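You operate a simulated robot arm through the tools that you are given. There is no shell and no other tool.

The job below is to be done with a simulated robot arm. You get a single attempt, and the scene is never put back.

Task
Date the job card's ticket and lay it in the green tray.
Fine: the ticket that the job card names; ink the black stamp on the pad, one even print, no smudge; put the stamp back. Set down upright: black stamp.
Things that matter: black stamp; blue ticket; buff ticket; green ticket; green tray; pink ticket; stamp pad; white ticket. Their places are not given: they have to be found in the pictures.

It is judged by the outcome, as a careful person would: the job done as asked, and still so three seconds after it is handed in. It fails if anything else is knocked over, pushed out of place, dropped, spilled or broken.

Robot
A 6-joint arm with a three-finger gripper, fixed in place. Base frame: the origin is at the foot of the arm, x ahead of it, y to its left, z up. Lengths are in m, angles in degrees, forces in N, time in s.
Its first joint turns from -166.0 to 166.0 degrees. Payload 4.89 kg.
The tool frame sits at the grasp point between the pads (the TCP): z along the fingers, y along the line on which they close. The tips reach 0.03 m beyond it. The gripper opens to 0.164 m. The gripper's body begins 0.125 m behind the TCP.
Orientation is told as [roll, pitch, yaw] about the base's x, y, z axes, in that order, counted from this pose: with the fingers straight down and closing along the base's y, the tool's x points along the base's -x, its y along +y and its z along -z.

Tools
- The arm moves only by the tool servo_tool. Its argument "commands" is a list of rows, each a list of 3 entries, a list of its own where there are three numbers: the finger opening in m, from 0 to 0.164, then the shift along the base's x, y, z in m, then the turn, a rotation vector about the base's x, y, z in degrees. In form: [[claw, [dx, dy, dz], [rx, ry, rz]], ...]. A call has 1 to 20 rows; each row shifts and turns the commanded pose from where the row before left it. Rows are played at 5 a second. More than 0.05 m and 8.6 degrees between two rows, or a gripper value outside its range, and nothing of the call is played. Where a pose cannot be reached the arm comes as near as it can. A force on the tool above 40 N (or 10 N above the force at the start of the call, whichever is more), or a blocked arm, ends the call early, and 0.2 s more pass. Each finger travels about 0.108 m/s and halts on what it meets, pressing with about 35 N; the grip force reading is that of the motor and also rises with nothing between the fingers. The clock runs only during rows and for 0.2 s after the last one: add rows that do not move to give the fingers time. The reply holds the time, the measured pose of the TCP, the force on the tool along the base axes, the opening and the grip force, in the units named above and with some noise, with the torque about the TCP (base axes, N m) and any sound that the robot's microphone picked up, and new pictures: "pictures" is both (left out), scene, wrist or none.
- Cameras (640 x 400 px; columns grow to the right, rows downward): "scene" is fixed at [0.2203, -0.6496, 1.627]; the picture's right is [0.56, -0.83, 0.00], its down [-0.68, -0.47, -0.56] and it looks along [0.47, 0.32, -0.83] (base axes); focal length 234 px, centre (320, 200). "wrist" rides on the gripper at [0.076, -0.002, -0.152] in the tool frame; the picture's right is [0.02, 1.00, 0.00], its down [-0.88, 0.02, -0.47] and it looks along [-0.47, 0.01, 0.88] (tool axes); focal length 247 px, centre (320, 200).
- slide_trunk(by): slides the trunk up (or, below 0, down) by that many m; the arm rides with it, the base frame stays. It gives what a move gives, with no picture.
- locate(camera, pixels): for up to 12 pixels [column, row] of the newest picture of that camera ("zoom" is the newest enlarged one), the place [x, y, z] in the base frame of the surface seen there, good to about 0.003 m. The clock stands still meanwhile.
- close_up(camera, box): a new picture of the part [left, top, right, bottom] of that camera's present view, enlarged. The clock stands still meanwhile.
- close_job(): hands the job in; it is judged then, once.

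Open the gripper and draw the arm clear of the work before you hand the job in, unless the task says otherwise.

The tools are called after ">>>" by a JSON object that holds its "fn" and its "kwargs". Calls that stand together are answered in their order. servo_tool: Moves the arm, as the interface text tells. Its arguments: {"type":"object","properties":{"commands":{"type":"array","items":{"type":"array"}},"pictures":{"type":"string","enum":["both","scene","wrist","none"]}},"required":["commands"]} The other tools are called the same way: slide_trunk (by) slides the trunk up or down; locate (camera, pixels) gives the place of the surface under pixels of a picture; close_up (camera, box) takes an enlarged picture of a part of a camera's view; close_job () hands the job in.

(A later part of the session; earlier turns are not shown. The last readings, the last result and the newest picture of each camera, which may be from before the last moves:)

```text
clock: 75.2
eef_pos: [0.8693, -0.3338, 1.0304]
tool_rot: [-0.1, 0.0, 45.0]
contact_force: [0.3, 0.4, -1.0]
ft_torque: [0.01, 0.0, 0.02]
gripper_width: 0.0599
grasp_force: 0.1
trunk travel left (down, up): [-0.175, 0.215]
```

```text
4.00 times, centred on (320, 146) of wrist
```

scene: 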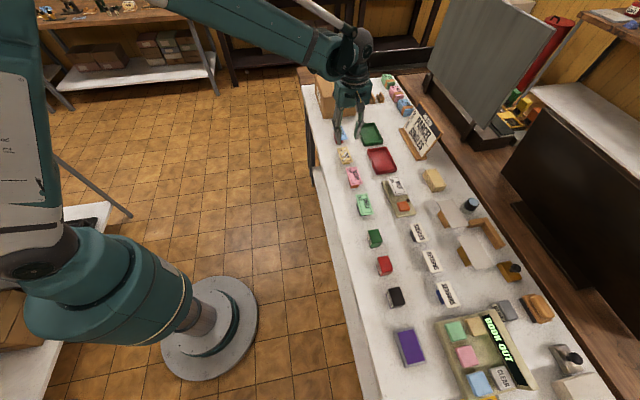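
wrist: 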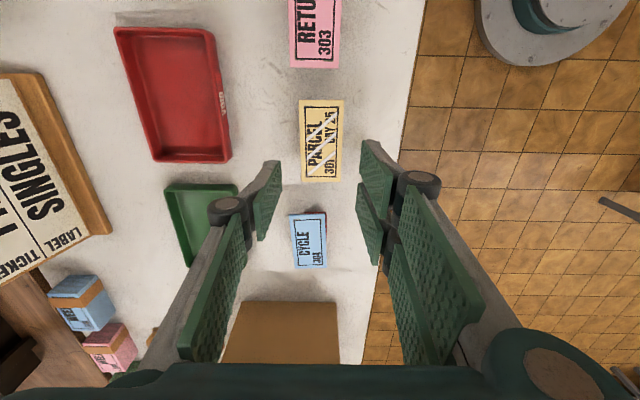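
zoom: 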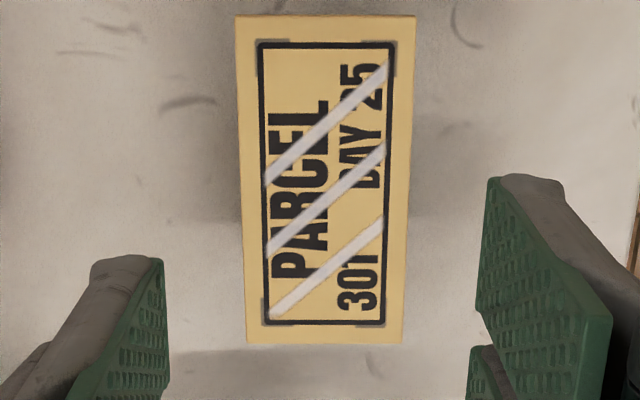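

Unchanged at 75 s; since it looks like wet-ink gloss, I give it more drying time before touching.

>>> {"fn": "servo_tool", "kwargs": {"commands": [[0.06, [0, 0, 0], [0, 0, 0]], [0.06, [0, 0, 0], [0, 0, 0]], [0.06, [0, 0, 0], [0, 0, 0]], [0.06, [0, 0, 0], [0, 0, 0]], [0.06, [0, 0, 0], [0, 0, 0]], [0.06, [0, 0, 0], [0, 0, 0]], [0.06, [0, 0, 0], [0, 0, 0]], [0.06, [0, 0, 0], [0, 0, 0]], [0.06, [0, 0, 0], [0, 0, 0]], [0.06, [0, 0, 0], [0, 0, 0]], [0.06, [0, 0, 0], [0, 0, 0]], [0.06, [0, 0, 0], [0, 0, 0]], [0.06, [0, 0, 0], [0, 0, 0]], [0.06, [0, 0, 0], [0, 0, 0]], [0.06, [0, 0, 0], [0, 0, 0]], [0.06, [0, 0, 0], [0, 0, 0]], [0.06, [0, 0, 0], [0, 0, 0]], [0.06, [0, 0, 0], [0, 0, 0]], [0.06, [0, 0, 0], [0, 0, 0]], [0.06, [0, 0, 0], [0, 0, 0]]], "pictures": "none"}}

>>> {"fn": "servo_tool", "kwargs": {"commands": [[0.06, [0, 0, 0], [0, 0, 0]], [0.06, [0, 0, 0], [0, 0, 0]], [0.06, [0, 0, 0], [0, 0, 0]], [0.06, [0, 0, 0], [0, 0, 0]], [0.06, [0, 0, 0], [0, 0, 0]], [0.06, [0, 0, 0], [0, 0, 0]], [0.06, [0, 0, 0], [0, 0, 0]], [0.06, [0, 0, 0], [0, 0, 0]], [0.06, [0, 0, 0], [0, 0, 0]], [0.06, [0, 0, 0], [0, 0, 0]], [0.06, [0, 0, 0], [0, 0, 0]], [0.06, [0, 0, 0], [0, 0, 0]], [0.06, [0, 0, 0], [0, 0, 0]], [0.06, [0, 0, 0], [0, 0, 0]], [0.06, [0, 0, 0], [0, 0, 0]], [0.06, [0, 0, 0], [0, 0, 0]], [0.06, [0, 0, 0], [0, 0, 0]], [0.06, [0, 0, 0], [0, 0, 0]], [0.06, [0, 0, 0], [0, 0, 0]], [0.06, [0, 0, 0], [0, 0, 0]]], "pictures": "none"}}

>>> {"fn": "servo_tool", "kwargs": {"commands": [[0.06, [0, 0, 0], [0, 0, 0]], [0.06, [0, 0, 0], [0, 0, 0]], [0.06, [0, 0, 0], [0, 0, 0]], [0.06, [0, 0, 0], [0, 0, 0]], [0.06, [0, 0, 0], [0, 0, 0]], [0.06, [0, 0, 0], [0, 0, 0]], [0.06, [0, 0, 0], [0, 0, 0]], [0.06, [0, 0, 0], [0, 0, 0]], [0.06, [0, 0, 0], [0, 0, 0]], [0.06, [0, 0, 0], [0, 0, 0]], [0.06, [0, 0, 0], [0, 0, 0]], [0.06, [0, 0, 0], [0, 0, 0]], [0.06, [0, 0, 0], [0, 0, 0]], [0.06, [0, 0, 0], [0, 0, 0]], [0.06, [0, 0, 0], [0, 0, 0]], [0.06, [0, 0, 0], [0, 0, 0]], [0.06, [0, 0, 0], [0, 0, 0]], [0.06, [0, 0, 0], [0, 0, 0]], [0.06, [0, 0, 0], [0, 0, 0]], [0.06, [0, 0, 0], [0, 0, 0]]], "pictures": "none"}}

>>> {"fn": "servo_tool", "kwargs": {"commands": [[0.06, [0, 0, 0], [0, 0, 0]], [0.06, [0, 0, 0], [0, 0, 0]], [0.06, [0, 0, 0], [0, 0, 0]], [0.06, [0, 0, 0], [0, 0, 0]], [0.06, [0, 0, 0], [0, 0, 0]], [0.06, [0, 0, 0], [0, 0, 0]], [0.06, [0, 0, 0], [0, 0, 0]], [0.06, [0, 0, 0], [0, 0, 0]], [0.06, [0, 0, 0], [0, 0, 0]], [0.06, [0, 0, 0], [0, 0, 0]], [0.06, [0, 0, 0], [0, 0, 0]], [0.06, [0, 0, 0], [0, 0, 0]], [0.06, [0, 0, 0], [0, 0, 0]], [0.06, [0, 0, 0], [0, 0, 0]], [0.06, [0, 0, 0], [0, 0, 0]], [0.06, [0, 0, 0], [0, 0, 0]], [0.06, [0, 0, 0], [0, 0, 0]], [0.06, [0, 0, 0], [0, 0, 0]], [0.06, [0, 0, 0], [0, 0, 0]], [0.06, [0, 0, 0], [0, 0, 0]]], "pictures": "none"}}

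>>> {"fn": "servo_tool", "kwargs": {"commands": [[0.06, [0, 0, 0], [0, 0, 0]], [0.06, [0, 0, 0], [0, 0, 0]], [0.06, [0, 0, 0], [0, 0, 0]], [0.06, [0, 0, 0], [0, 0, 0]], [0.06, [0, 0, 0], [0, 0, 0]], [0.06, [0, 0, 0], [0, 0, 0]], [0.06, [0, 0, 0], [0, 0, 0]], [0.06, [0, 0, 0], [0, 0, 0]], [0.06, [0, 0, 0], [0, 0, 0]], [0.06, [0, 0, 0], [0, 0, 0]], [0.06, [0, 0, 0], [0, 0, 0]], [0.06, [0, 0, 0], [0, 0, 0]], [0.06, [0, 0, 0], [0, 0, 0]], [0.06, [0, 0, 0], [0, 0, 0]], [0.06, [0, 0, 0], [0, 0, 0]], [0.06, [0, 0, 0], [0, 0, 0]], [0.06, [0, 0, 0], [0, 0, 0]], [0.06, [0, 0, 0], [0, 0, 0]], [0.06, [0, 0, 0], [0, 0, 0]], [0.06, [0, 0, 0], [0, 0, 0]]], "pictures": "none"}}

>>> {"fn": "close_up", "kwargs": {"camera": "wrist", "box": [272, 96, 368, 196]}}

```text
clock: 79.4
eef_pos: [0.87, -0.3334, 1.0317]
tool_rot: [0.0, -0.1, 45.0]
contact_force: [0.1, 0.4, 0.3]
ft_torque: [-0.01, -0.01, 0.02]
gripper_width: 0.0603
grasp_force: 0.1
trunk travel left (down, up): [-0.175, 0.215]
```

```text
clock: 83.6
eef_pos: [0.8692, -0.3338, 1.0307]
tool_rot: [0.0, -0.1, 45.0]
contact_force: [-0.8, -0.7, 0.0]
ft_torque: [0.03, 0.03, -0.02]
gripper_width: 0.0599
grasp_force: 0.1
trunk travel left (down, up): [-0.175, 0.215]
```

```text
clock: 87.8
eef_pos: [0.8695, -0.3329, 1.031]
tool_rot: [0.0, 0.0, 45.1]
contact_force: [-0.4, 0.0, 0.0]
ft_torque: [0.02, 0.01, 0.0]
gripper_width: 0.06
grasp_force: 0.0
trunk travel left (down, up): [-0.175, 0.215]
```

```text
clock: 92.0
eef_pos: [0.8694, -0.3325, 1.0305]
tool_rot: [-0.1, 0.0, 45.1]
contact_force: [-0.2, -0.3, -0.8]
ft_torque: [0.03, 0.02, -0.04]
gripper_width: 0.0601
grasp_force: 0.0
trunk travel left (down, up): [-0.175, 0.215]
```

```text
clock: 96.2
eef_pos: [0.8686, -0.3346, 1.0307]
tool_rot: [0.0, -0.1, 45.0]
contact_force: [-0.1, -0.4, -0.2]
ft_torque: [0.0, 0.02, 0.0]
gripper_width: 0.0598
grasp_force: 0.1
trunk travel left (down, up): [-0.175, 0.215]
```

```text
4.00 times, centred on (320, 146) of wrist
```

zoom: 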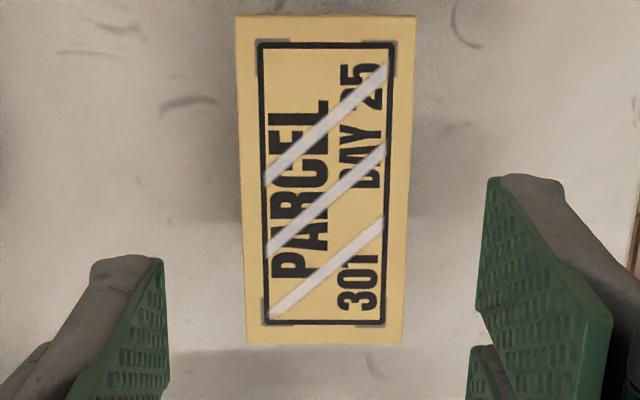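

Still glossy 63 s after the print. While giving it further time I look at the blotter and its surroundings in the scene picture, in case it is the way to dry it.

>>> {"fn": "close_up", "kwargs": {"camera": "scene", "box": [480, 290, 536, 330]}}

>>> {"fn": "locate", "kwargs": {"camera": "zoom", "pixels": [[200, 130], [320, 110], [385, 235], [300, 260], [290, 180], [180, 150], [265, 265], [170, 170], [255, 300], [330, 270], [120, 120], [420, 260]]}}

>>> {"fn": "close_up", "kwargs": {"camera": "scene", "box": [328, 140, 360, 168]}}

```text
10.00 times, centred on (508, 310) of scene
```

zoom: 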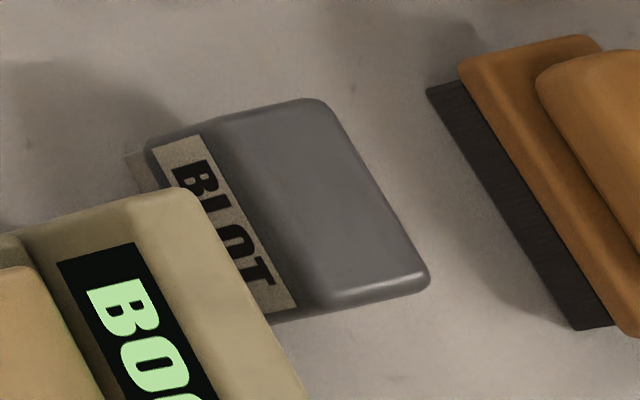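

```text
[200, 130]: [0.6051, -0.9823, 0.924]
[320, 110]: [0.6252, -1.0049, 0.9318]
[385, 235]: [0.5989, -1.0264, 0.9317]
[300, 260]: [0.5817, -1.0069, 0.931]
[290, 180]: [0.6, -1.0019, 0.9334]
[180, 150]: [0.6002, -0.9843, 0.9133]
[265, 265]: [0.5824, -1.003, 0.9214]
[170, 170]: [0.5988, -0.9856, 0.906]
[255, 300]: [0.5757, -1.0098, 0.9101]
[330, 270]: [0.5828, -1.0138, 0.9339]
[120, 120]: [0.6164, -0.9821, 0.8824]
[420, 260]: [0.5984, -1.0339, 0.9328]
```

```text
14.29 times, centred on (344, 154) of scene
```

zoom: 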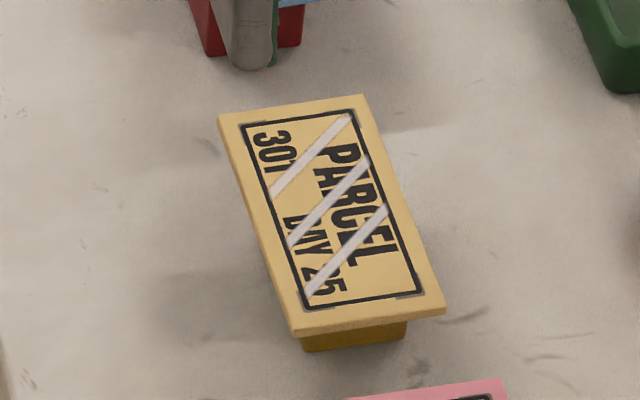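

The blotter is a stamp-like block (top z 0.932, centre ≈(0.60,-1.005)), supporting that the gloss is wet ink. I wait some more before deciding.

>>> {"fn": "servo_tool", "kwargs": {"commands": [[0.06, [0, 0, 0], [0, 0, 0]], [0.06, [0, 0, 0], [0, 0, 0]], [0.06, [0, 0, 0], [0, 0, 0]], [0.06, [0, 0, 0], [0, 0, 0]], [0.06, [0, 0, 0], [0, 0, 0]], [0.06, [0, 0, 0], [0, 0, 0]], [0.06, [0, 0, 0], [0, 0, 0]], [0.06, [0, 0, 0], [0, 0, 0]], [0.06, [0, 0, 0], [0, 0, 0]], [0.06, [0, 0, 0], [0, 0, 0]], [0.06, [0, 0, 0], [0, 0, 0]], [0.06, [0, 0, 0], [0, 0, 0]], [0.06, [0, 0, 0], [0, 0, 0]], [0.06, [0, 0, 0], [0, 0, 0]], [0.06, [0, 0, 0], [0, 0, 0]], [0.06, [0, 0, 0], [0, 0, 0]], [0.06, [0, 0, 0], [0, 0, 0]], [0.06, [0, 0, 0], [0, 0, 0]], [0.06, [0, 0, 0], [0, 0, 0]], [0.06, [0, 0, 0], [0, 0, 0]]], "pictures": "none"}}

>>> {"fn": "servo_tool", "kwargs": {"commands": [[0.06, [0, 0, 0], [0, 0, 0]], [0.06, [0, 0, 0], [0, 0, 0]], [0.06, [0, 0, 0], [0, 0, 0]], [0.06, [0, 0, 0], [0, 0, 0]], [0.06, [0, 0, 0], [0, 0, 0]], [0.06, [0, 0, 0], [0, 0, 0]], [0.06, [0, 0, 0], [0, 0, 0]], [0.06, [0, 0, 0], [0, 0, 0]], [0.06, [0, 0, 0], [0, 0, 0]], [0.06, [0, 0, 0], [0, 0, 0]], [0.06, [0, 0, 0], [0, 0, 0]], [0.06, [0, 0, 0], [0, 0, 0]], [0.06, [0, 0, 0], [0, 0, 0]], [0.06, [0, 0, 0], [0, 0, 0]], [0.06, [0, 0, 0], [0, 0, 0]], [0.06, [0, 0, 0], [0, 0, 0]], [0.06, [0, 0, 0], [0, 0, 0]], [0.06, [0, 0, 0], [0, 0, 0]], [0.06, [0, 0, 0], [0, 0, 0]], [0.06, [0, 0, 0], [0, 0, 0]]], "pictures": "none"}}

>>> {"fn": "servo_tool", "kwargs": {"commands": [[0.06, [0, 0, 0], [0, 0, 0]], [0.06, [0, 0, 0], [0, 0, 0]], [0.06, [0, 0, 0], [0, 0, 0]], [0.06, [0, 0, 0], [0, 0, 0]], [0.06, [0, 0, 0], [0, 0, 0]], [0.06, [0, 0, 0], [0, 0, 0]], [0.06, [0, 0, 0], [0, 0, 0]], [0.06, [0, 0, 0], [0, 0, 0]], [0.06, [0, 0, 0], [0, 0, 0]], [0.06, [0, 0, 0], [0, 0, 0]], [0.06, [0, 0, 0], [0, 0, 0]], [0.06, [0, 0, 0], [0, 0, 0]], [0.06, [0, 0, 0], [0, 0, 0]], [0.06, [0, 0, 0], [0, 0, 0]], [0.06, [0, 0, 0], [0, 0, 0]], [0.06, [0, 0, 0], [0, 0, 0]], [0.06, [0, 0, 0], [0, 0, 0]], [0.06, [0, 0, 0], [0, 0, 0]], [0.06, [0, 0, 0], [0, 0, 0]], [0.06, [0, 0, 0], [0, 0, 0]]], "pictures": "none"}}

>>> {"fn": "servo_tool", "kwargs": {"commands": [[0.06, [0, 0, 0], [0, 0, 0]], [0.06, [0, 0, 0], [0, 0, 0]], [0.06, [0, 0, 0], [0, 0, 0]], [0.06, [0, 0, 0], [0, 0, 0]], [0.06, [0, 0, 0], [0, 0, 0]], [0.06, [0, 0, 0], [0, 0, 0]], [0.06, [0, 0, 0], [0, 0, 0]], [0.06, [0, 0, 0], [0, 0, 0]], [0.06, [0, 0, 0], [0, 0, 0]], [0.06, [0, 0, 0], [0, 0, 0]], [0.06, [0, 0, 0], [0, 0, 0]], [0.06, [0, 0, 0], [0, 0, 0]], [0.06, [0, 0, 0], [0, 0, 0]], [0.06, [0, 0, 0], [0, 0, 0]], [0.06, [0, 0, 0], [0, 0, 0]], [0.06, [0, 0, 0], [0, 0, 0]], [0.06, [0, 0, 0], [0, 0, 0]], [0.06, [0, 0, 0], [0, 0, 0]], [0.06, [0, 0, 0], [0, 0, 0]], [0.06, [0, 0, 0], [0, 0, 0]]], "pictures": "none"}}

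>>> {"fn": "servo_tool", "kwargs": {"commands": [[0.06, [0, 0, 0], [0, 0, 0]], [0.06, [0, 0, 0], [0, 0, 0]], [0.06, [0, 0, 0], [0, 0, 0]], [0.06, [0, 0, 0], [0, 0, 0]], [0.06, [0, 0, 0], [0, 0, 0]], [0.06, [0, 0, 0], [0, 0, 0]], [0.06, [0, 0, 0], [0, 0, 0]], [0.06, [0, 0, 0], [0, 0, 0]], [0.06, [0, 0, 0], [0, 0, 0]], [0.06, [0, 0, 0], [0, 0, 0]], [0.06, [0, 0, 0], [0, 0, 0]], [0.06, [0, 0, 0], [0, 0, 0]], [0.06, [0, 0, 0], [0, 0, 0]], [0.06, [0, 0, 0], [0, 0, 0]], [0.06, [0, 0, 0], [0, 0, 0]], [0.06, [0, 0, 0], [0, 0, 0]], [0.06, [0, 0, 0], [0, 0, 0]], [0.06, [0, 0, 0], [0, 0, 0]], [0.06, [0, 0, 0], [0, 0, 0]], [0.06, [0, 0, 0], [0, 0, 0]]], "pictures": "none"}}

>>> {"fn": "servo_tool", "kwargs": {"commands": [[0.06, [0, 0, 0], [0, 0, 0]], [0.06, [0, 0, 0], [0, 0, 0]], [0.06, [0, 0, 0], [0, 0, 0]], [0.06, [0, 0, 0], [0, 0, 0]], [0.06, [0, 0, 0], [0, 0, 0]], [0.06, [0, 0, 0], [0, 0, 0]], [0.06, [0, 0, 0], [0, 0, 0]], [0.06, [0, 0, 0], [0, 0, 0]], [0.06, [0, 0, 0], [0, 0, 0]], [0.06, [0, 0, 0], [0, 0, 0]], [0.06, [0, 0, 0], [0, 0, 0]], [0.06, [0, 0, 0], [0, 0, 0]], [0.06, [0, 0, 0], [0, 0, 0]], [0.06, [0, 0, 0], [0, 0, 0]], [0.06, [0, 0, 0], [0, 0, 0]], [0.06, [0, 0, 0], [0, 0, 0]], [0.06, [0, 0, 0], [0, 0, 0]], [0.06, [0, 0, 0], [0, 0, 0]], [0.06, [0, 0, 0], [0, 0, 0]], [0.06, [0, 0, 0], [0, 0, 0]]], "pictures": "none"}}

>>> {"fn": "close_up", "kwargs": {"camera": "wrist", "box": [272, 96, 368, 196]}}

```text
clock: 100.4
eef_pos: [0.869, -0.3339, 1.0319]
tool_rot: [0.0, 0.0, 45.0]
contact_force: [0.2, -0.4, -0.3]
ft_torque: [-0.02, 0.04, 0.02]
gripper_width: 0.06
grasp_force: 0.1
trunk travel left (down, up): [-0.175, 0.215]
```

```text
clock: 104.6
eef_pos: [0.8687, -0.3331, 1.0314]
tool_rot: [0.0, 0.0, 44.9]
contact_force: [0.5, -0.1, 0.7]
ft_torque: [0.0, 0.0, 0.01]
gripper_width: 0.0598
grasp_force: 0.1
trunk travel left (down, up): [-0.175, 0.215]
```

```text
clock: 108.8
eef_pos: [0.8693, -0.3341, 1.0313]
tool_rot: [0.1, 0.0, 45.0]
contact_force: [0.6, 0.5, -0.6]
ft_torque: [0.0, -0.01, -0.02]
gripper_width: 0.0599
grasp_force: 0.0
trunk travel left (down, up): [-0.175, 0.215]
```

```text
clock: 113.0
eef_pos: [0.8698, -0.3334, 1.0319]
tool_rot: [0.0, 0.0, 45.0]
contact_force: [0.5, -0.5, -0.6]
ft_torque: [-0.02, 0.05, -0.01]
gripper_width: 0.06
grasp_force: 0.0
trunk travel left (down, up): [-0.175, 0.215]
```

```text
clock: 117.2
eef_pos: [0.8684, -0.3333, 1.0307]
tool_rot: [0.0, 0.0, 45.0]
contact_force: [-0.4, 0.0, -0.1]
ft_torque: [-0.01, -0.02, -0.01]
gripper_width: 0.0598
grasp_force: 0.1
trunk travel left (down, up): [-0.175, 0.215]
```

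```text
clock: 121.4
eef_pos: [0.8701, -0.3332, 1.0304]
tool_rot: [0.0, -0.1, 45.0]
contact_force: [-0.1, 0.2, 0.3]
ft_torque: [0.0, -0.01, 0.0]
gripper_width: 0.0598
grasp_force: 0.1
trunk travel left (down, up): [-0.175, 0.215]
```

```text
4.00 times, centred on (320, 146) of wrist
```

zoom: 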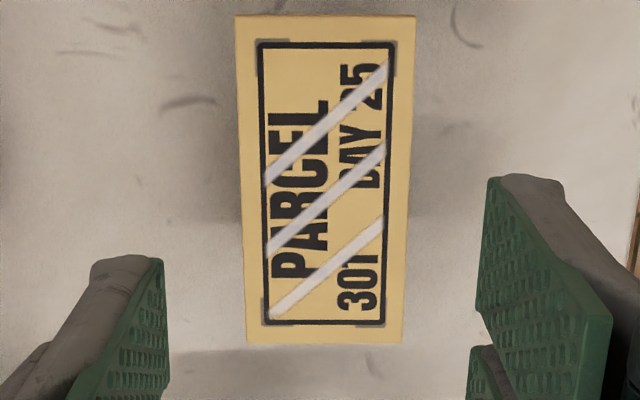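

The gloss persists 88 s after printing. I go and inspect the blotter closely (from a safe height) to judge whether it can be used safely.

>>> {"fn": "servo_tool", "kwargs": {"commands": [[0.06, [0, 0, 0.04], [0, 0, 0]], [0.06, [0, 0, 0.03], [0, 0, 0]], [0.06, [-0.01787, -0.04467, 0], [0, 0, 0]], [0.06, [-0.01787, -0.04467, 0], [0, 0, 0]], [0.06, [-0.01787, -0.04467, 0], [0, 0, 0]], [0.06, [-0.01787, -0.04467, 0], [0, 0, 0]], [0.06, [-0.01787, -0.04467, 0], [0, 0, 0]], [0.06, [-0.01787, -0.04467, 0], [0, 0, 0]], [0.06, [-0.01787, -0.04467, 0], [0, 0, 0]], [0.06, [-0.01787, -0.04467, 0], [0, 0, 0]], [0.06, [-0.01787, -0.04467, 0], [0, 0, 0]], [0.06, [-0.01787, -0.04467, 0], [0, 0, 0]], [0.06, [-0.01787, -0.04467, 0], [0, 0, 0]], [0.06, [-0.01787, -0.04467, 0], [0, 0, 0]], [0.06, [-0.01787, -0.04467, 0], [0, 0, 0]], [0.06, [-0.01787, -0.04467, 0], [0, 0, 0]], [0.06, [-0.01782, -0.04462, 0], [0, 0, 0]], [0.06, [0, 0, 0], [0, 0, 0]], [0.06, [0, 0, 0], [0, 0, 0]]], "pictures": "both"}}

>>> {"fn": "close_up", "kwargs": {"camera": "wrist", "box": [240, 90, 400, 200]}}

>>> {"fn": "close_up", "kwargs": {"camera": "scene", "box": [328, 140, 360, 168]}}

```text
clock: 125.4
eef_pos: [0.6012, -1.0032, 1.1007]
tool_rot: [0.0, 0.0, 45.1]
contact_force: [-0.8, -1.0, -0.6]
ft_torque: [0.11, -0.01, 0.03]
gripper_width: 0.06
grasp_force: 0.1
trunk travel left (down, up): [-0.175, 0.215]
```

scene: 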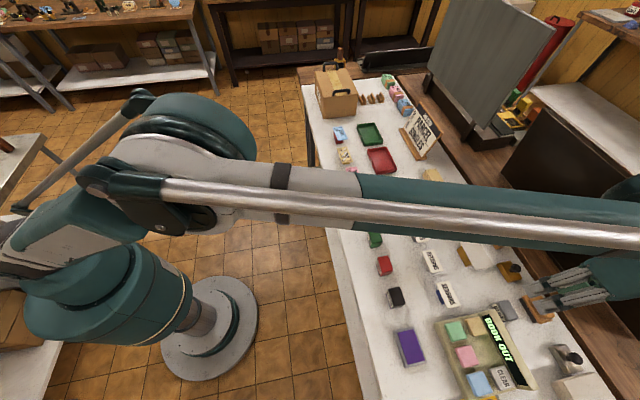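
wrist: 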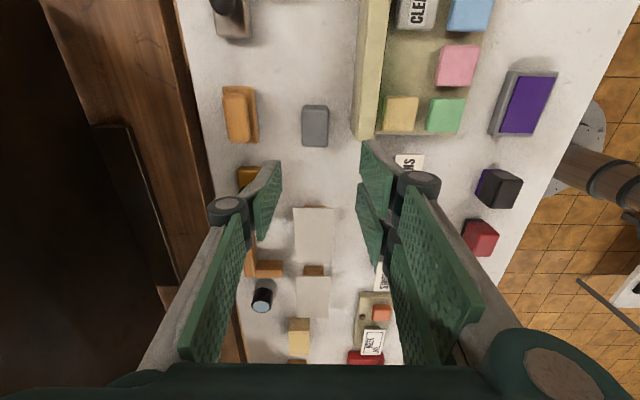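

```text
3.64 times, centred on (320, 145) of wrist
```

zoom: 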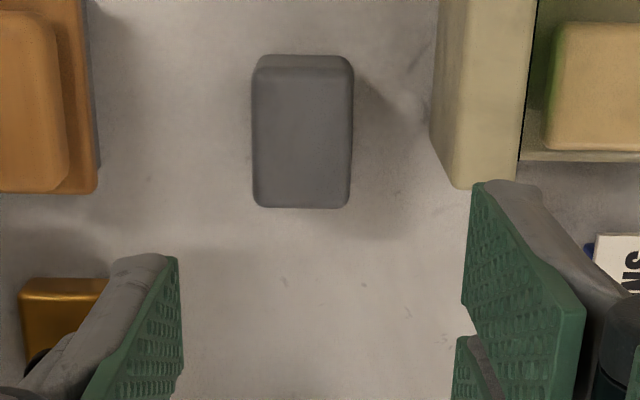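

```text
14.29 times, centred on (344, 154) of scene
```

zoom: 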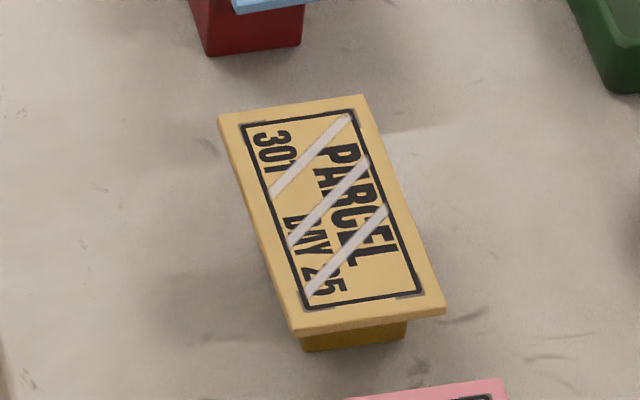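

The blotter stands free (zoom 252–352, display edge at ≥435, brush at ≤97), so it can be gripped. I locate it exactly.

>>> {"fn": "locate", "kwargs": {"camera": "zoom", "pixels": [[260, 80], [346, 80], [345, 198], [260, 198], [302, 140], [302, 75], [302, 203], [256, 140], [349, 140], [440, 140], [455, 185], [97, 140]]}}

```text
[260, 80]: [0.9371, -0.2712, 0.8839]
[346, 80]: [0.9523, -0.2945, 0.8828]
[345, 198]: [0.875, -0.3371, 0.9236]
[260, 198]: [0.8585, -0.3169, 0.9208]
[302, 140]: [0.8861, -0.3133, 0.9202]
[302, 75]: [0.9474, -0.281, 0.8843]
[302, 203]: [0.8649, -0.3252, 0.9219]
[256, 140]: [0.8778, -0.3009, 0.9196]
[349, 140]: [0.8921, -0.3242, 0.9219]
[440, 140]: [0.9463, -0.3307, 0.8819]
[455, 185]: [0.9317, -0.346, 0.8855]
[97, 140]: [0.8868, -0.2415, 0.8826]
```

The last zoom was the scene's, so those points are wrong; I retake the wrist zoom and locate.

>>> {"fn": "close_up", "kwargs": {"camera": "wrist", "box": [240, 90, 400, 200]}}

>>> {"fn": "locate", "kwargs": {"camera": "zoom", "pixels": [[260, 80], [346, 80], [345, 198], [260, 198], [302, 140], [302, 75], [302, 203], [256, 140], [349, 140], [440, 140], [455, 185], [97, 140]]}}

```text
3.64 times, centred on (320, 145) of wrist
```

zoom: 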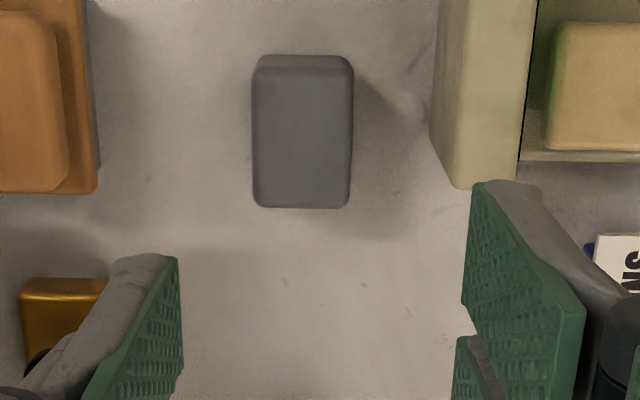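

```text
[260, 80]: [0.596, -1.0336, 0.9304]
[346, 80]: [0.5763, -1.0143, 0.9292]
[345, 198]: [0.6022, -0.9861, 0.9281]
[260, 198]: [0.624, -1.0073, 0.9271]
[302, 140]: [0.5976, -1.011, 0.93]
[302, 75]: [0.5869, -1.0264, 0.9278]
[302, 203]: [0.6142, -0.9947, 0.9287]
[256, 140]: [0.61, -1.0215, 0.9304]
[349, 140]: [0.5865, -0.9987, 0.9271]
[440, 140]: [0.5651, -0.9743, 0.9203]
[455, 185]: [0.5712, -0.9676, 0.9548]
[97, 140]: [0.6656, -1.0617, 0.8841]
```

Blotter centre ≈(0.5995,-1.010), display edge 31 mm away from its side (top z 0.955). I centre over it and descend partway with a modest opening, then recheck.

>>> {"fn": "servo_tool", "kwargs": {"commands": [[0.055, [-0.0005, -0.0075, 0], [0, 0, 0]], [0.055, [0, 0, -0.04], [0, 0, 0]], [0.055, [0, 0, -0.04], [0, 0, 0]], [0.055, [0, 0, -0.02], [0, 0, 0]], [0.055, [0, 0, 0], [0, 0, 0]], [0.055, [0, 0, 0], [0, 0, 0]]], "pictures": "both"}}

>>> {"fn": "close_up", "kwargs": {"camera": "wrist", "box": [250, 110, 394, 200]}}

>>> {"fn": "locate", "kwargs": {"camera": "zoom", "pixels": [[220, 120], [390, 120], [305, 120], [305, 200], [305, 60], [220, 200], [390, 200], [560, 60]]}}

```text
clock: 126.8
eef_pos: [0.5994, -1.0116, 1.0013]
tool_rot: [-0.1, -0.1, 44.9]
contact_force: [-0.2, -1.0, 0.0]
ft_torque: [0.01, 0.0, -0.04]
gripper_width: 0.055
grasp_force: 0.0
trunk travel left (down, up): [-0.175, 0.215]
```

scene: 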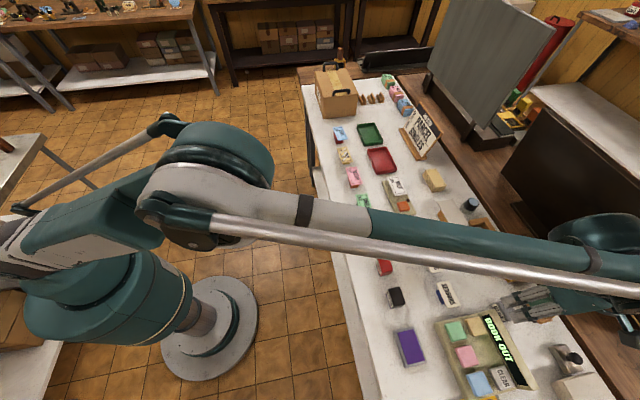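
wrist: 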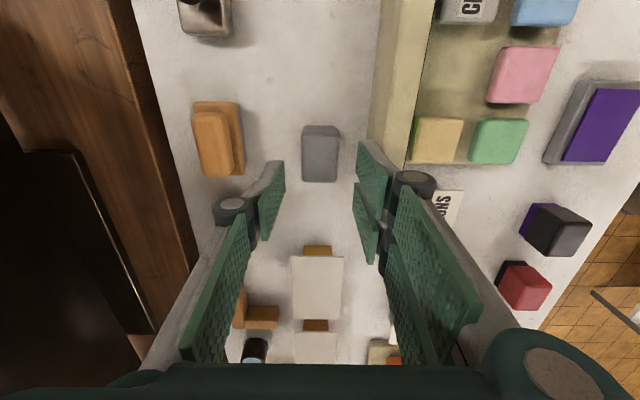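

```text
4.44 times, centred on (322, 155) of wrist
```

zoom: 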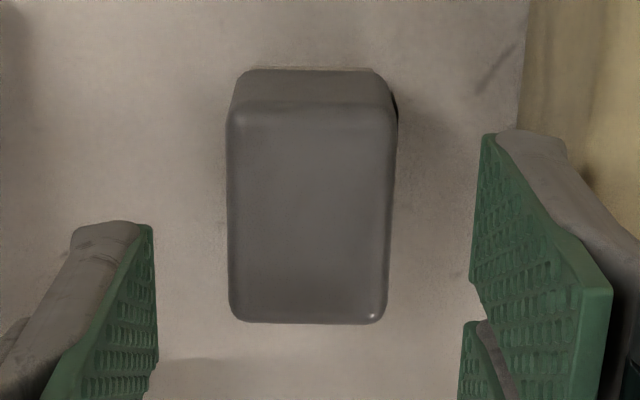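

```text
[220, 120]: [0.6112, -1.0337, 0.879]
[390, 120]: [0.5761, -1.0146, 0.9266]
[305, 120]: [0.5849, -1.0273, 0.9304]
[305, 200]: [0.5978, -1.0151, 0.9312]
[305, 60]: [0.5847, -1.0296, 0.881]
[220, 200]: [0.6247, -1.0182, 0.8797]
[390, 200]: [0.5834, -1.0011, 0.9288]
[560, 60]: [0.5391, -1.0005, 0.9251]
```

Well centred (blotter 228–397, fingers 157/472). I narrow the opening to 0.047 to keep clear of the display and descend.

>>> {"fn": "servo_tool", "kwargs": {"commands": [[0.047, [0, 0, 0], [0, 0, 0]], [0.047, [0, 0, -0.02], [0, 0, 0]], [0.047, [0, 0, -0.015], [0, 0, 0]], [0.047, [0, 0, 0], [0, 0, 0]], [0.047, [0, 0, 0], [0, 0, 0]]], "pictures": "both"}}

>>> {"fn": "close_up", "kwargs": {"camera": "wrist", "box": [250, 110, 394, 200]}}

>>> {"fn": "close_up", "kwargs": {"camera": "scene", "box": [470, 270, 566, 330]}}

```text
clock: 128.0
eef_pos: [0.5988, -1.0114, 0.9644]
tool_rot: [0.0, 0.0, 45.0]
contact_force: [0.7, -0.6, -0.7]
ft_torque: [0.01, -0.01, -0.01]
gripper_width: 0.0473
grasp_force: 0.0
trunk travel left (down, up): [-0.175, 0.215]
```

scene: 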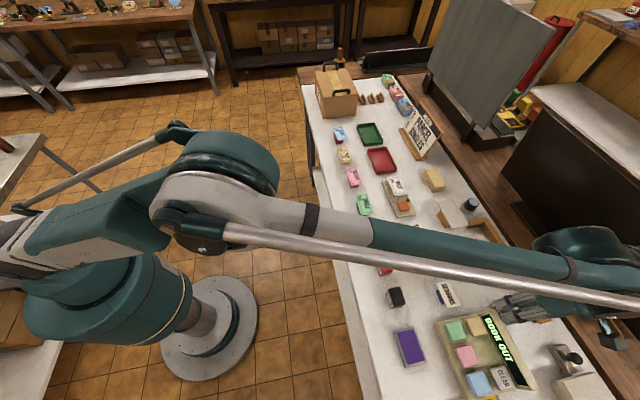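
wrist: 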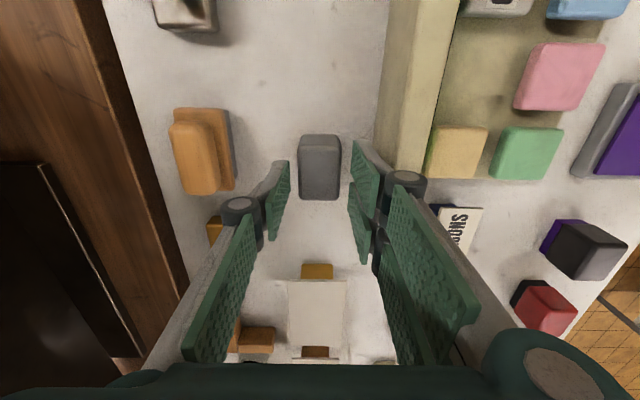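

```text
4.44 times, centred on (322, 155) of wrist
```

zoom: 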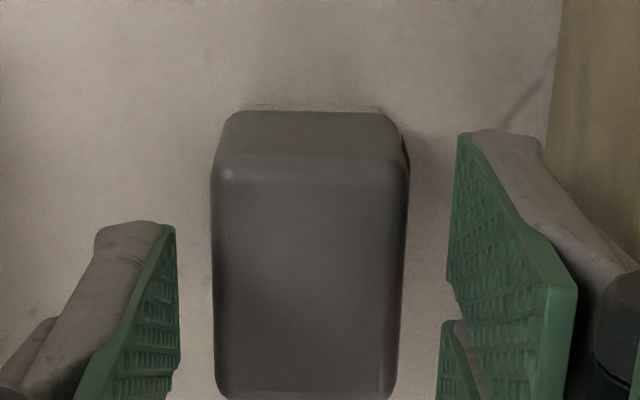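

```text
6.67 times, centred on (518, 300) of scene
```

zoom: 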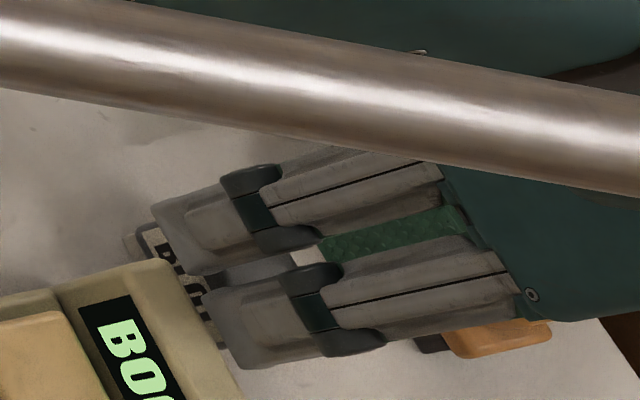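

Clear on both sides; descend to TCP z≈0.938 and close on the blotter.

>>> {"fn": "servo_tool", "kwargs": {"commands": [[0.047, [0, 0, -0.012], [0, 0, 0]], [0.047, [0, 0, -0.01], [0, 0, 0]], [0.047, [0, 0, -0.0047], [0, 0, 0]], [0.047, [0, 0, 0], [0, 0, 0]], [0.047, [0, 0, 0], [0, 0, 0]]], "pictures": "wrist"}}

>>> {"fn": "close_up", "kwargs": {"camera": "wrist", "box": [250, 110, 394, 200]}}

```text
clock: 129.2
eef_pos: [0.5993, -1.011, 0.9377]
tool_rot: [-0.1, 0.0, 45.1]
contact_force: [0.7, 0.5, 0.0]
ft_torque: [0.01, -0.03, -0.02]
gripper_width: 0.0471
grasp_force: 0.1
trunk travel left (down, up): [-0.175, 0.215]
```

wrist: 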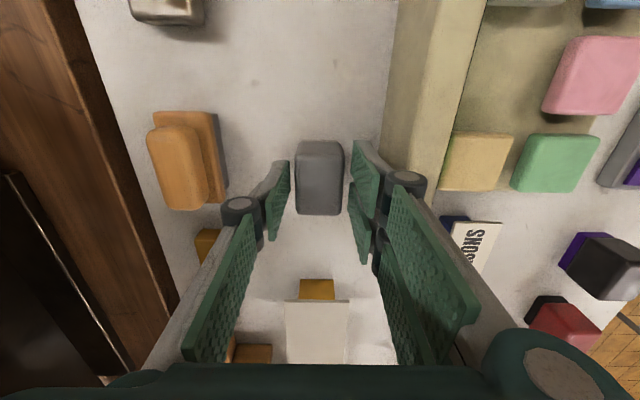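

```text
4.44 times, centred on (322, 155) of wrist
```

zoom: 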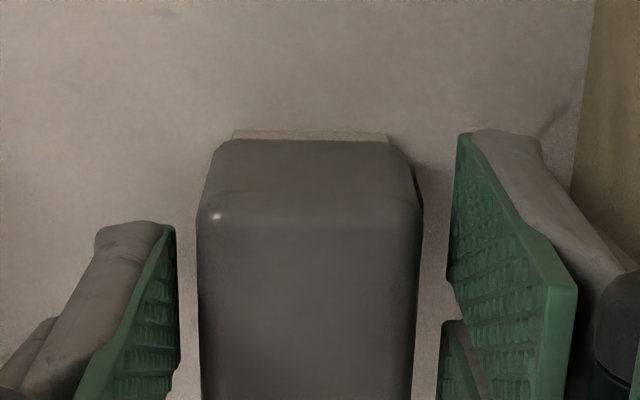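

Good reach and centring. I shift 0.5 mm and close.

>>> {"fn": "servo_tool", "kwargs": {"commands": [[0.047, [0.0004, -0.0004, 0], [0, 0, 0]], [0.04, [0, 0, 0], [0, 0, 0]], [0.034, [0, 0, 0], [0, 0, 0]], [0.025, [0, 0, 0], [0, 0, 0]], [0.025, [0, 0, 0], [0, 0, 0]], [0.025, [0, 0, 0], [0, 0, 0]]], "pictures": "none"}}

>>> {"fn": "close_up", "kwargs": {"camera": "wrist", "box": [250, 110, 394, 200]}}

```text
clock: 130.6
eef_pos: [0.6, -1.0103, 0.9376]
tool_rot: [0.1, 0.0, 45.0]
contact_force: [0.0, 0.3, 0.4]
ft_torque: [0.0, 0.02, -0.03]
gripper_width: 0.0354
grasp_force: 35.2
trunk travel left (down, up): [-0.175, 0.215]
```

```text
4.44 times, centred on (322, 155) of wrist
```

zoom: 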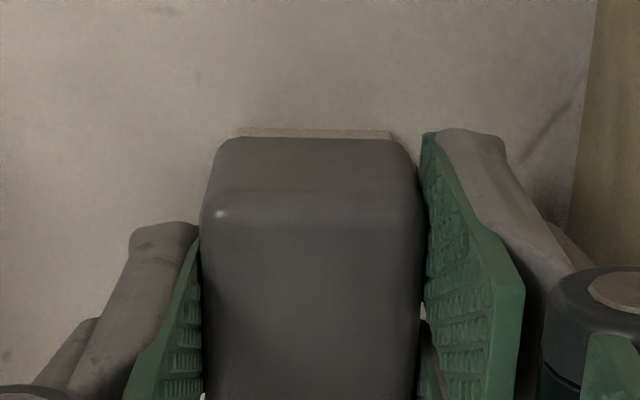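

Blotter gripped (0.0354 m). I lift straight up and carry it at height to the ticket.

>>> {"fn": "servo_tool", "kwargs": {"commands": [[0.025, [0, 0, 0.01], [0, 0, 0]], [0.025, [0, 0, 0.03], [0, 0, 0]], [0.025, [0, 0, 0.045], [0, 0, 0]], [0.025, [0, 0, 0.045], [0, 0, 0]], [0.025, [0, 0, 0.032], [0, 0, 0]], [0.025, [0, 0, 0], [0, 0, 0]]], "pictures": "wrist"}}

>>> {"fn": "servo_tool", "kwargs": {"commands": [[0.025, [0.016756, 0.042369, 0], [0, 0, 0]], [0.025, [0.016756, 0.042369, 0], [0, 0, 0]], [0.025, [0.016756, 0.042369, 0], [0, 0, 0]], [0.025, [0.016756, 0.042369, 0], [0, 0, 0]], [0.025, [0.016756, 0.042369, 0], [0, 0, 0]], [0.025, [0.016756, 0.042369, 0], [0, 0, 0]], [0.025, [0.016756, 0.042369, 0], [0, 0, 0]], [0.025, [0.016756, 0.042369, 0], [0, 0, 0]], [0.025, [0.016756, 0.042369, 0], [0, 0, 0]], [0.025, [0.016756, 0.042369, 0], [0, 0, 0]], [0.025, [0.016756, 0.042369, 0], [0, 0, 0]], [0.025, [0.016756, 0.042369, 0], [0, 0, 0]], [0.025, [0.016756, 0.042369, 0], [0, 0, 0]], [0.025, [0.016756, 0.042369, 0], [0, 0, 0]], [0.025, [0.016756, 0.042369, 0], [0, 0, 0]], [0.025, [0.016756, 0.042369, 0], [0, 0, 0]], [0.025, [0, 0, 0], [0, 0, 0]], [0.025, [0, 0, 0], [0, 0, 0]]], "pictures": "both"}}

>>> {"fn": "close_up", "kwargs": {"camera": "wrist", "box": [250, 80, 394, 200]}}

```text
clock: 132.0
eef_pos: [0.5996, -1.0115, 1.1024]
tool_rot: [0.0, 0.0, 45.0]
contact_force: [-0.9, -0.4, -0.5]
ft_torque: [-0.05, -0.05, 0.02]
gripper_width: 0.0354
grasp_force: 35.0
trunk travel left (down, up): [-0.175, 0.215]
```

wrist: 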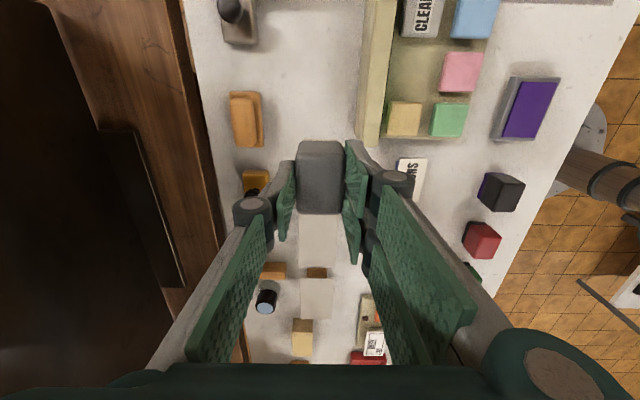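

```text
clock: 135.8
eef_pos: [0.8694, -0.3339, 1.1011]
tool_rot: [0.0, 0.0, 45.0]
contact_force: [0.0, 0.7, -0.9]
ft_torque: [-0.08, 0.02, 0.03]
gripper_width: 0.0354
grasp_force: 35.1
trunk travel left (down, up): [-0.175, 0.215]
```

scene: 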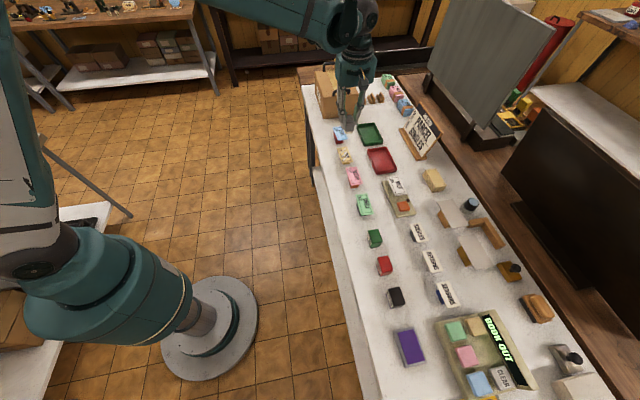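
wrist: 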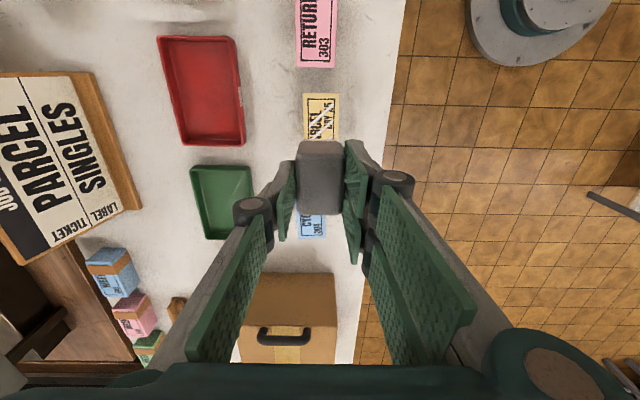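

```text
3.33 times, centred on (322, 140) of wrist
```

zoom: 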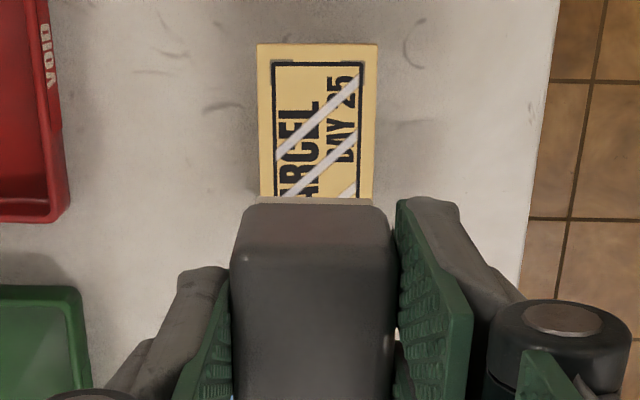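

Aligned above the ticket. I descend to about 1 cm above it and check.

>>> {"fn": "servo_tool", "kwargs": {"commands": [[0.025, [0, 0, -0.04], [0, 0, 0]], [0.025, [0, 0, -0.04], [0, 0, 0]], [0.025, [0, 0, -0.022], [0, 0, 0]], [0.025, [0, 0, -0.012], [0, 0, 0]], [0.025, [0, 0, 0], [0, 0, 0]], [0.025, [0, 0, 0], [0, 0, 0]]], "pictures": "both"}}

>>> {"fn": "close_up", "kwargs": {"camera": "wrist", "box": [250, 110, 394, 200]}}

>>> {"fn": "close_up", "kwargs": {"camera": "scene", "box": [328, 140, 368, 165]}}

```text
clock: 137.2
eef_pos: [0.8685, -0.3336, 0.9885]
tool_rot: [0.0, 0.0, 45.0]
contact_force: [0.7, -0.8, -0.9]
ft_torque: [0.05, 0.05, -0.01]
gripper_width: 0.0355
grasp_force: 35.3
trunk travel left (down, up): [-0.175, 0.215]
```

scene: 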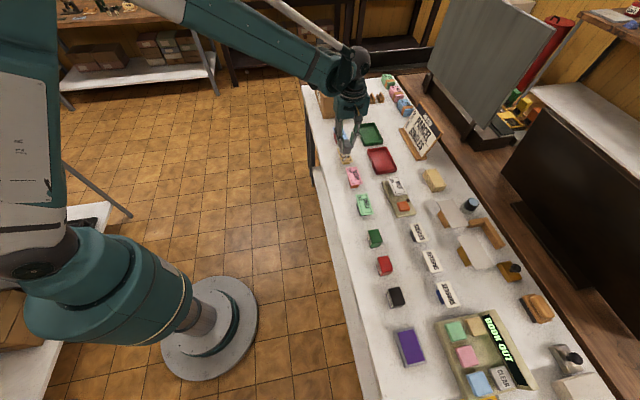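
wrist: 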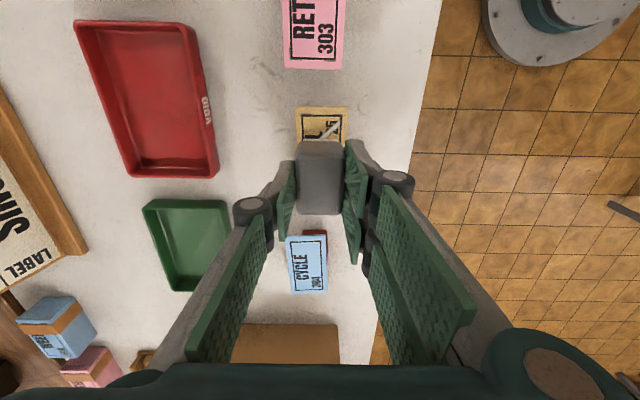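

```text
4.44 times, centred on (322, 155) of wrist
```

zoom: 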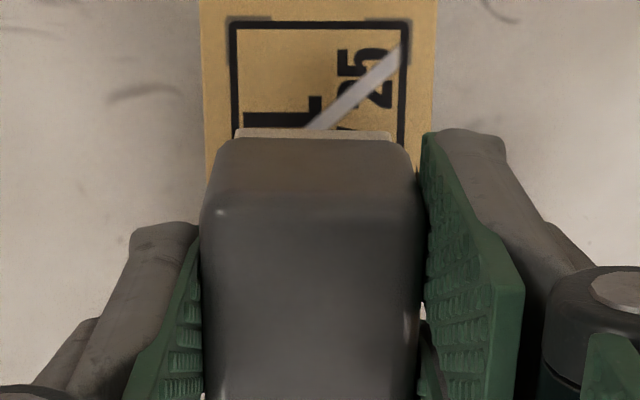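

```text
16.00 times, centred on (348, 152) of scene
```

zoom: 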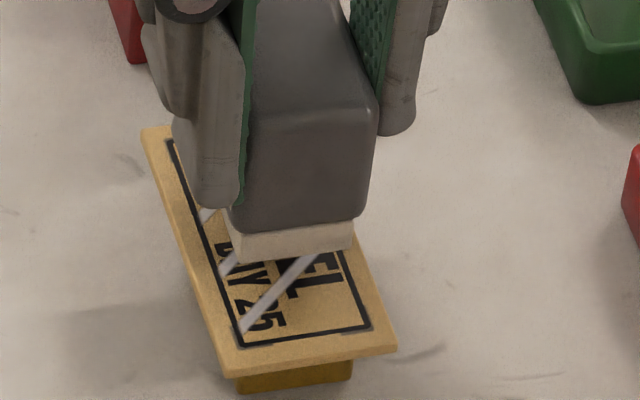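

Centred over the ticket (die 234–392, ticket 203–430). I press down carefully, straight.

>>> {"fn": "servo_tool", "kwargs": {"commands": [[0.025, [0, 0, -0.004], [0, 0, 0]], [0.025, [0, 0, -0.003], [0, 0, 0]], [0.025, [0, 0, -0.002], [0, 0, 0]], [0.025, [0, 0, 0], [0, 0, 0]]], "pictures": "none"}}

>>> {"fn": "servo_tool", "kwargs": {"commands": [[0.025, [0, 0, -0.0008], [0, 0, 0]], [0.025, [0, 0, 0], [0, 0, 0]]], "pictures": "none"}}

```text
clock: 138.2
eef_pos: [0.8691, -0.3328, 0.9782]
tool_rot: [0.0, -0.1, 45.0]
contact_force: [-0.9, -0.2, -0.6]
ft_torque: [0.01, 0.04, -0.02]
gripper_width: 0.0353
grasp_force: 35.1
trunk travel left (down, up): [-0.175, 0.215]
```

```text
clock: 138.8
eef_pos: [0.8699, -0.3341, 0.9775]
tool_rot: [-0.1, 0.1, 45.1]
contact_force: [0.4, 0.1, -1.2]
ft_torque: [0.0, 0.01, 0.02]
gripper_width: 0.0353
grasp_force: 35.0
trunk travel left (down, up): [-0.175, 0.215]
```

>>> {"fn": "servo_tool", "kwargs": {"commands": [[0.025, [0, 0, -0.0008], [0, 0, 0]], [0.025, [0, 0, 0], [0, 0, 0]]], "pictures": "none"}}

```text
clock: 139.4
eef_pos: [0.8697, -0.3342, 0.977]
tool_rot: [0.0, 0.0, 45.0]
contact_force: [0.3, 0.8, -0.2]
ft_torque: [-0.03, -0.01, 0.02]
gripper_width: 0.0353
grasp_force: 35.0
trunk travel left (down, up): [-0.175, 0.215]
```

Command z is now about 0.9754 and still free; next 0.7 mm.

>>> {"fn": "servo_tool", "kwargs": {"commands": [[0.025, [0, 0, -0.0007], [0, 0, 0]], [0.025, [0, 0, 0], [0, 0, 0]]], "pictures": "none"}}

```text
clock: 140.0
eef_pos: [0.8693, -0.3335, 0.9765]
tool_rot: [0.0, 0.0, 44.9]
contact_force: [-0.5, -1.6, 9.1]
ft_torque: [-0.12, 0.05, -0.01]
gripper_width: 0.0351
grasp_force: 34.6
trunk travel left (down, up): [-0.175, 0.215]
```

9 N of contact; a touch more, then lift straight up and look.

>>> {"fn": "servo_tool", "kwargs": {"commands": [[0.025, [0, 0, -0.0003], [0, 0, 0]], [0.025, [0, 0, 0], [0, 0, 0]]], "pictures": "none"}}

>>> {"fn": "servo_tool", "kwargs": {"commands": [[0.025, [0, 0, 0.004], [0, 0, 0]], [0.025, [0, 0, 0.015], [0, 0, 0]], [0.025, [0, 0, 0.035], [0, 0, 0]], [0.025, [0, 0, 0.04], [0, 0, 0]], [0.025, [0, 0, 0.032], [0, 0, 0]], [0.025, [0, 0, 0], [0, 0, 0]], [0.025, [0, 0, 0], [0, 0, 0]]], "pictures": "both"}}

>>> {"fn": "close_up", "kwargs": {"camera": "scene", "box": [328, 140, 368, 165]}}

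>>> {"fn": "close_up", "kwargs": {"camera": "wrist", "box": [250, 80, 394, 200]}}

```text
clock: 140.6
eef_pos: [0.8699, -0.3318, 0.9758]
tool_rot: [0.1, 0.0, 45.0]
contact_force: [-1.1, -0.4, 9.1]
ft_torque: [0.01, 0.02, 0.02]
gripper_width: 0.0352
grasp_force: 34.8
trunk travel left (down, up): [-0.175, 0.215]
```

```text
clock: 142.2
eef_pos: [0.8682, -0.3315, 1.1029]
tool_rot: [0.0, 0.0, 44.9]
contact_force: [-0.6, 0.6, -0.9]
ft_torque: [-0.05, -0.06, 0.02]
gripper_width: 0.0353
grasp_force: 35.3
trunk travel left (down, up): [-0.175, 0.215]
```

scene: 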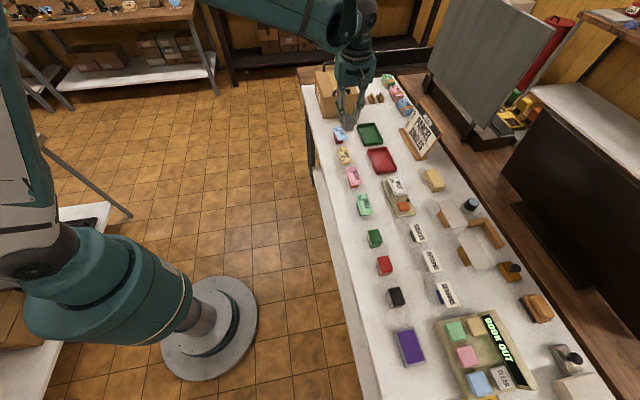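
wrist: 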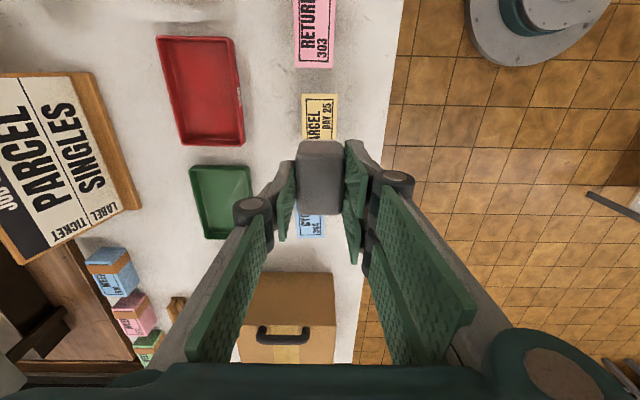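

```text
16.00 times, centred on (348, 152) of scene
```

zoom: 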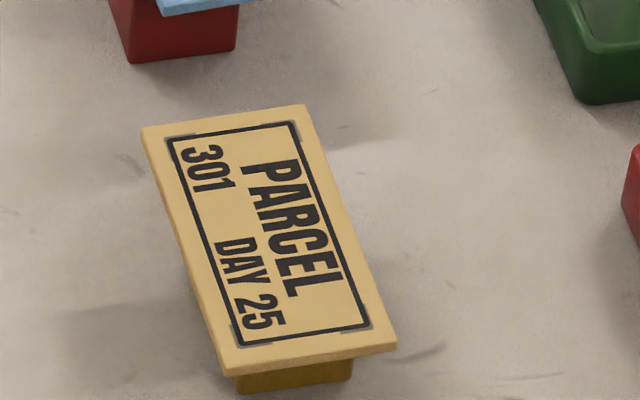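

```text
3.33 times, centred on (322, 140) of wrist
```

zoom: 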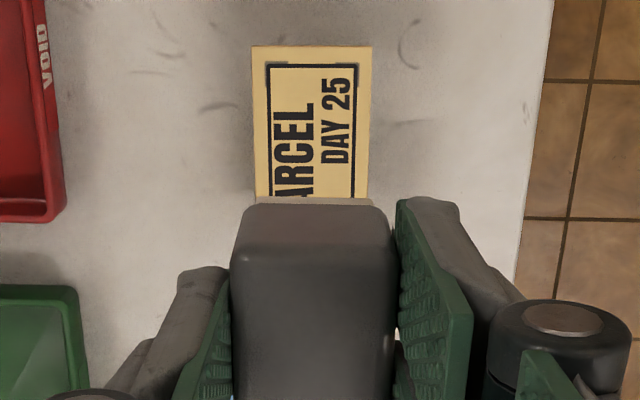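

The gloss is gone: a clean, dry "DAY 25". Now I return the blotter to its place.

>>> {"fn": "servo_tool", "kwargs": {"commands": [[0.025, [-0.016756, -0.042369, 0], [0, 0, 0]], [0.025, [-0.016756, -0.042369, 0], [0, 0, 0]], [0.025, [-0.016756, -0.042369, 0], [0, 0, 0]], [0.025, [-0.016756, -0.042369, 0], [0, 0, 0]], [0.025, [-0.016756, -0.042369, 0], [0, 0, 0]], [0.025, [-0.016756, -0.042369, 0], [0, 0, 0]], [0.025, [-0.016756, -0.042369, 0], [0, 0, 0]], [0.025, [-0.016756, -0.042369, 0], [0, 0, 0]], [0.025, [-0.016756, -0.042369, 0], [0, 0, 0]], [0.025, [-0.016756, -0.042369, 0], [0, 0, 0]], [0.025, [-0.016756, -0.042369, 0], [0, 0, 0]], [0.025, [-0.016756, -0.042369, 0], [0, 0, 0]], [0.025, [-0.016756, -0.042369, 0], [0, 0, 0]], [0.025, [-0.016756, -0.042369, 0], [0, 0, 0]], [0.025, [-0.016756, -0.042369, 0], [0, 0, 0]], [0.025, [-0.016756, -0.042369, 0], [0, 0, 0]], [0.025, [0, 0, 0], [0, 0, 0]], [0.025, [0, 0, 0], [0, 0, 0]]], "pictures": "both"}}

```text
clock: 146.0
eef_pos: [0.6025, -1.0129, 1.102]
tool_rot: [0.1, 0.0, 45.0]
contact_force: [-0.7, -1.3, -1.5]
ft_torque: [0.1, -0.03, 0.0]
gripper_width: 0.0353
grasp_force: 35.1
trunk travel left (down, up): [-0.175, 0.215]
```

scene: 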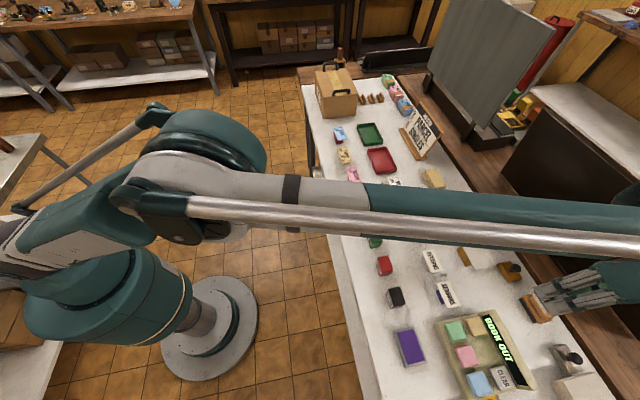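
wrist: 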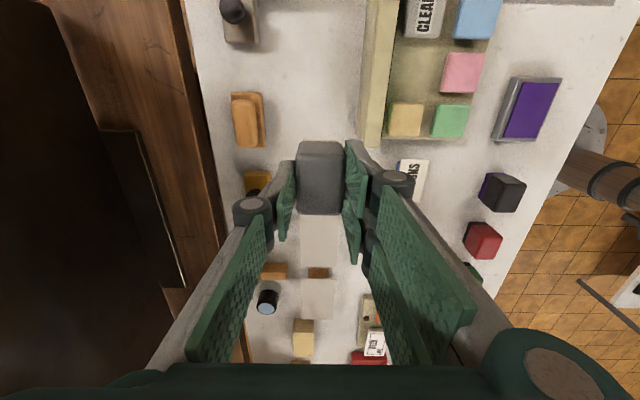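

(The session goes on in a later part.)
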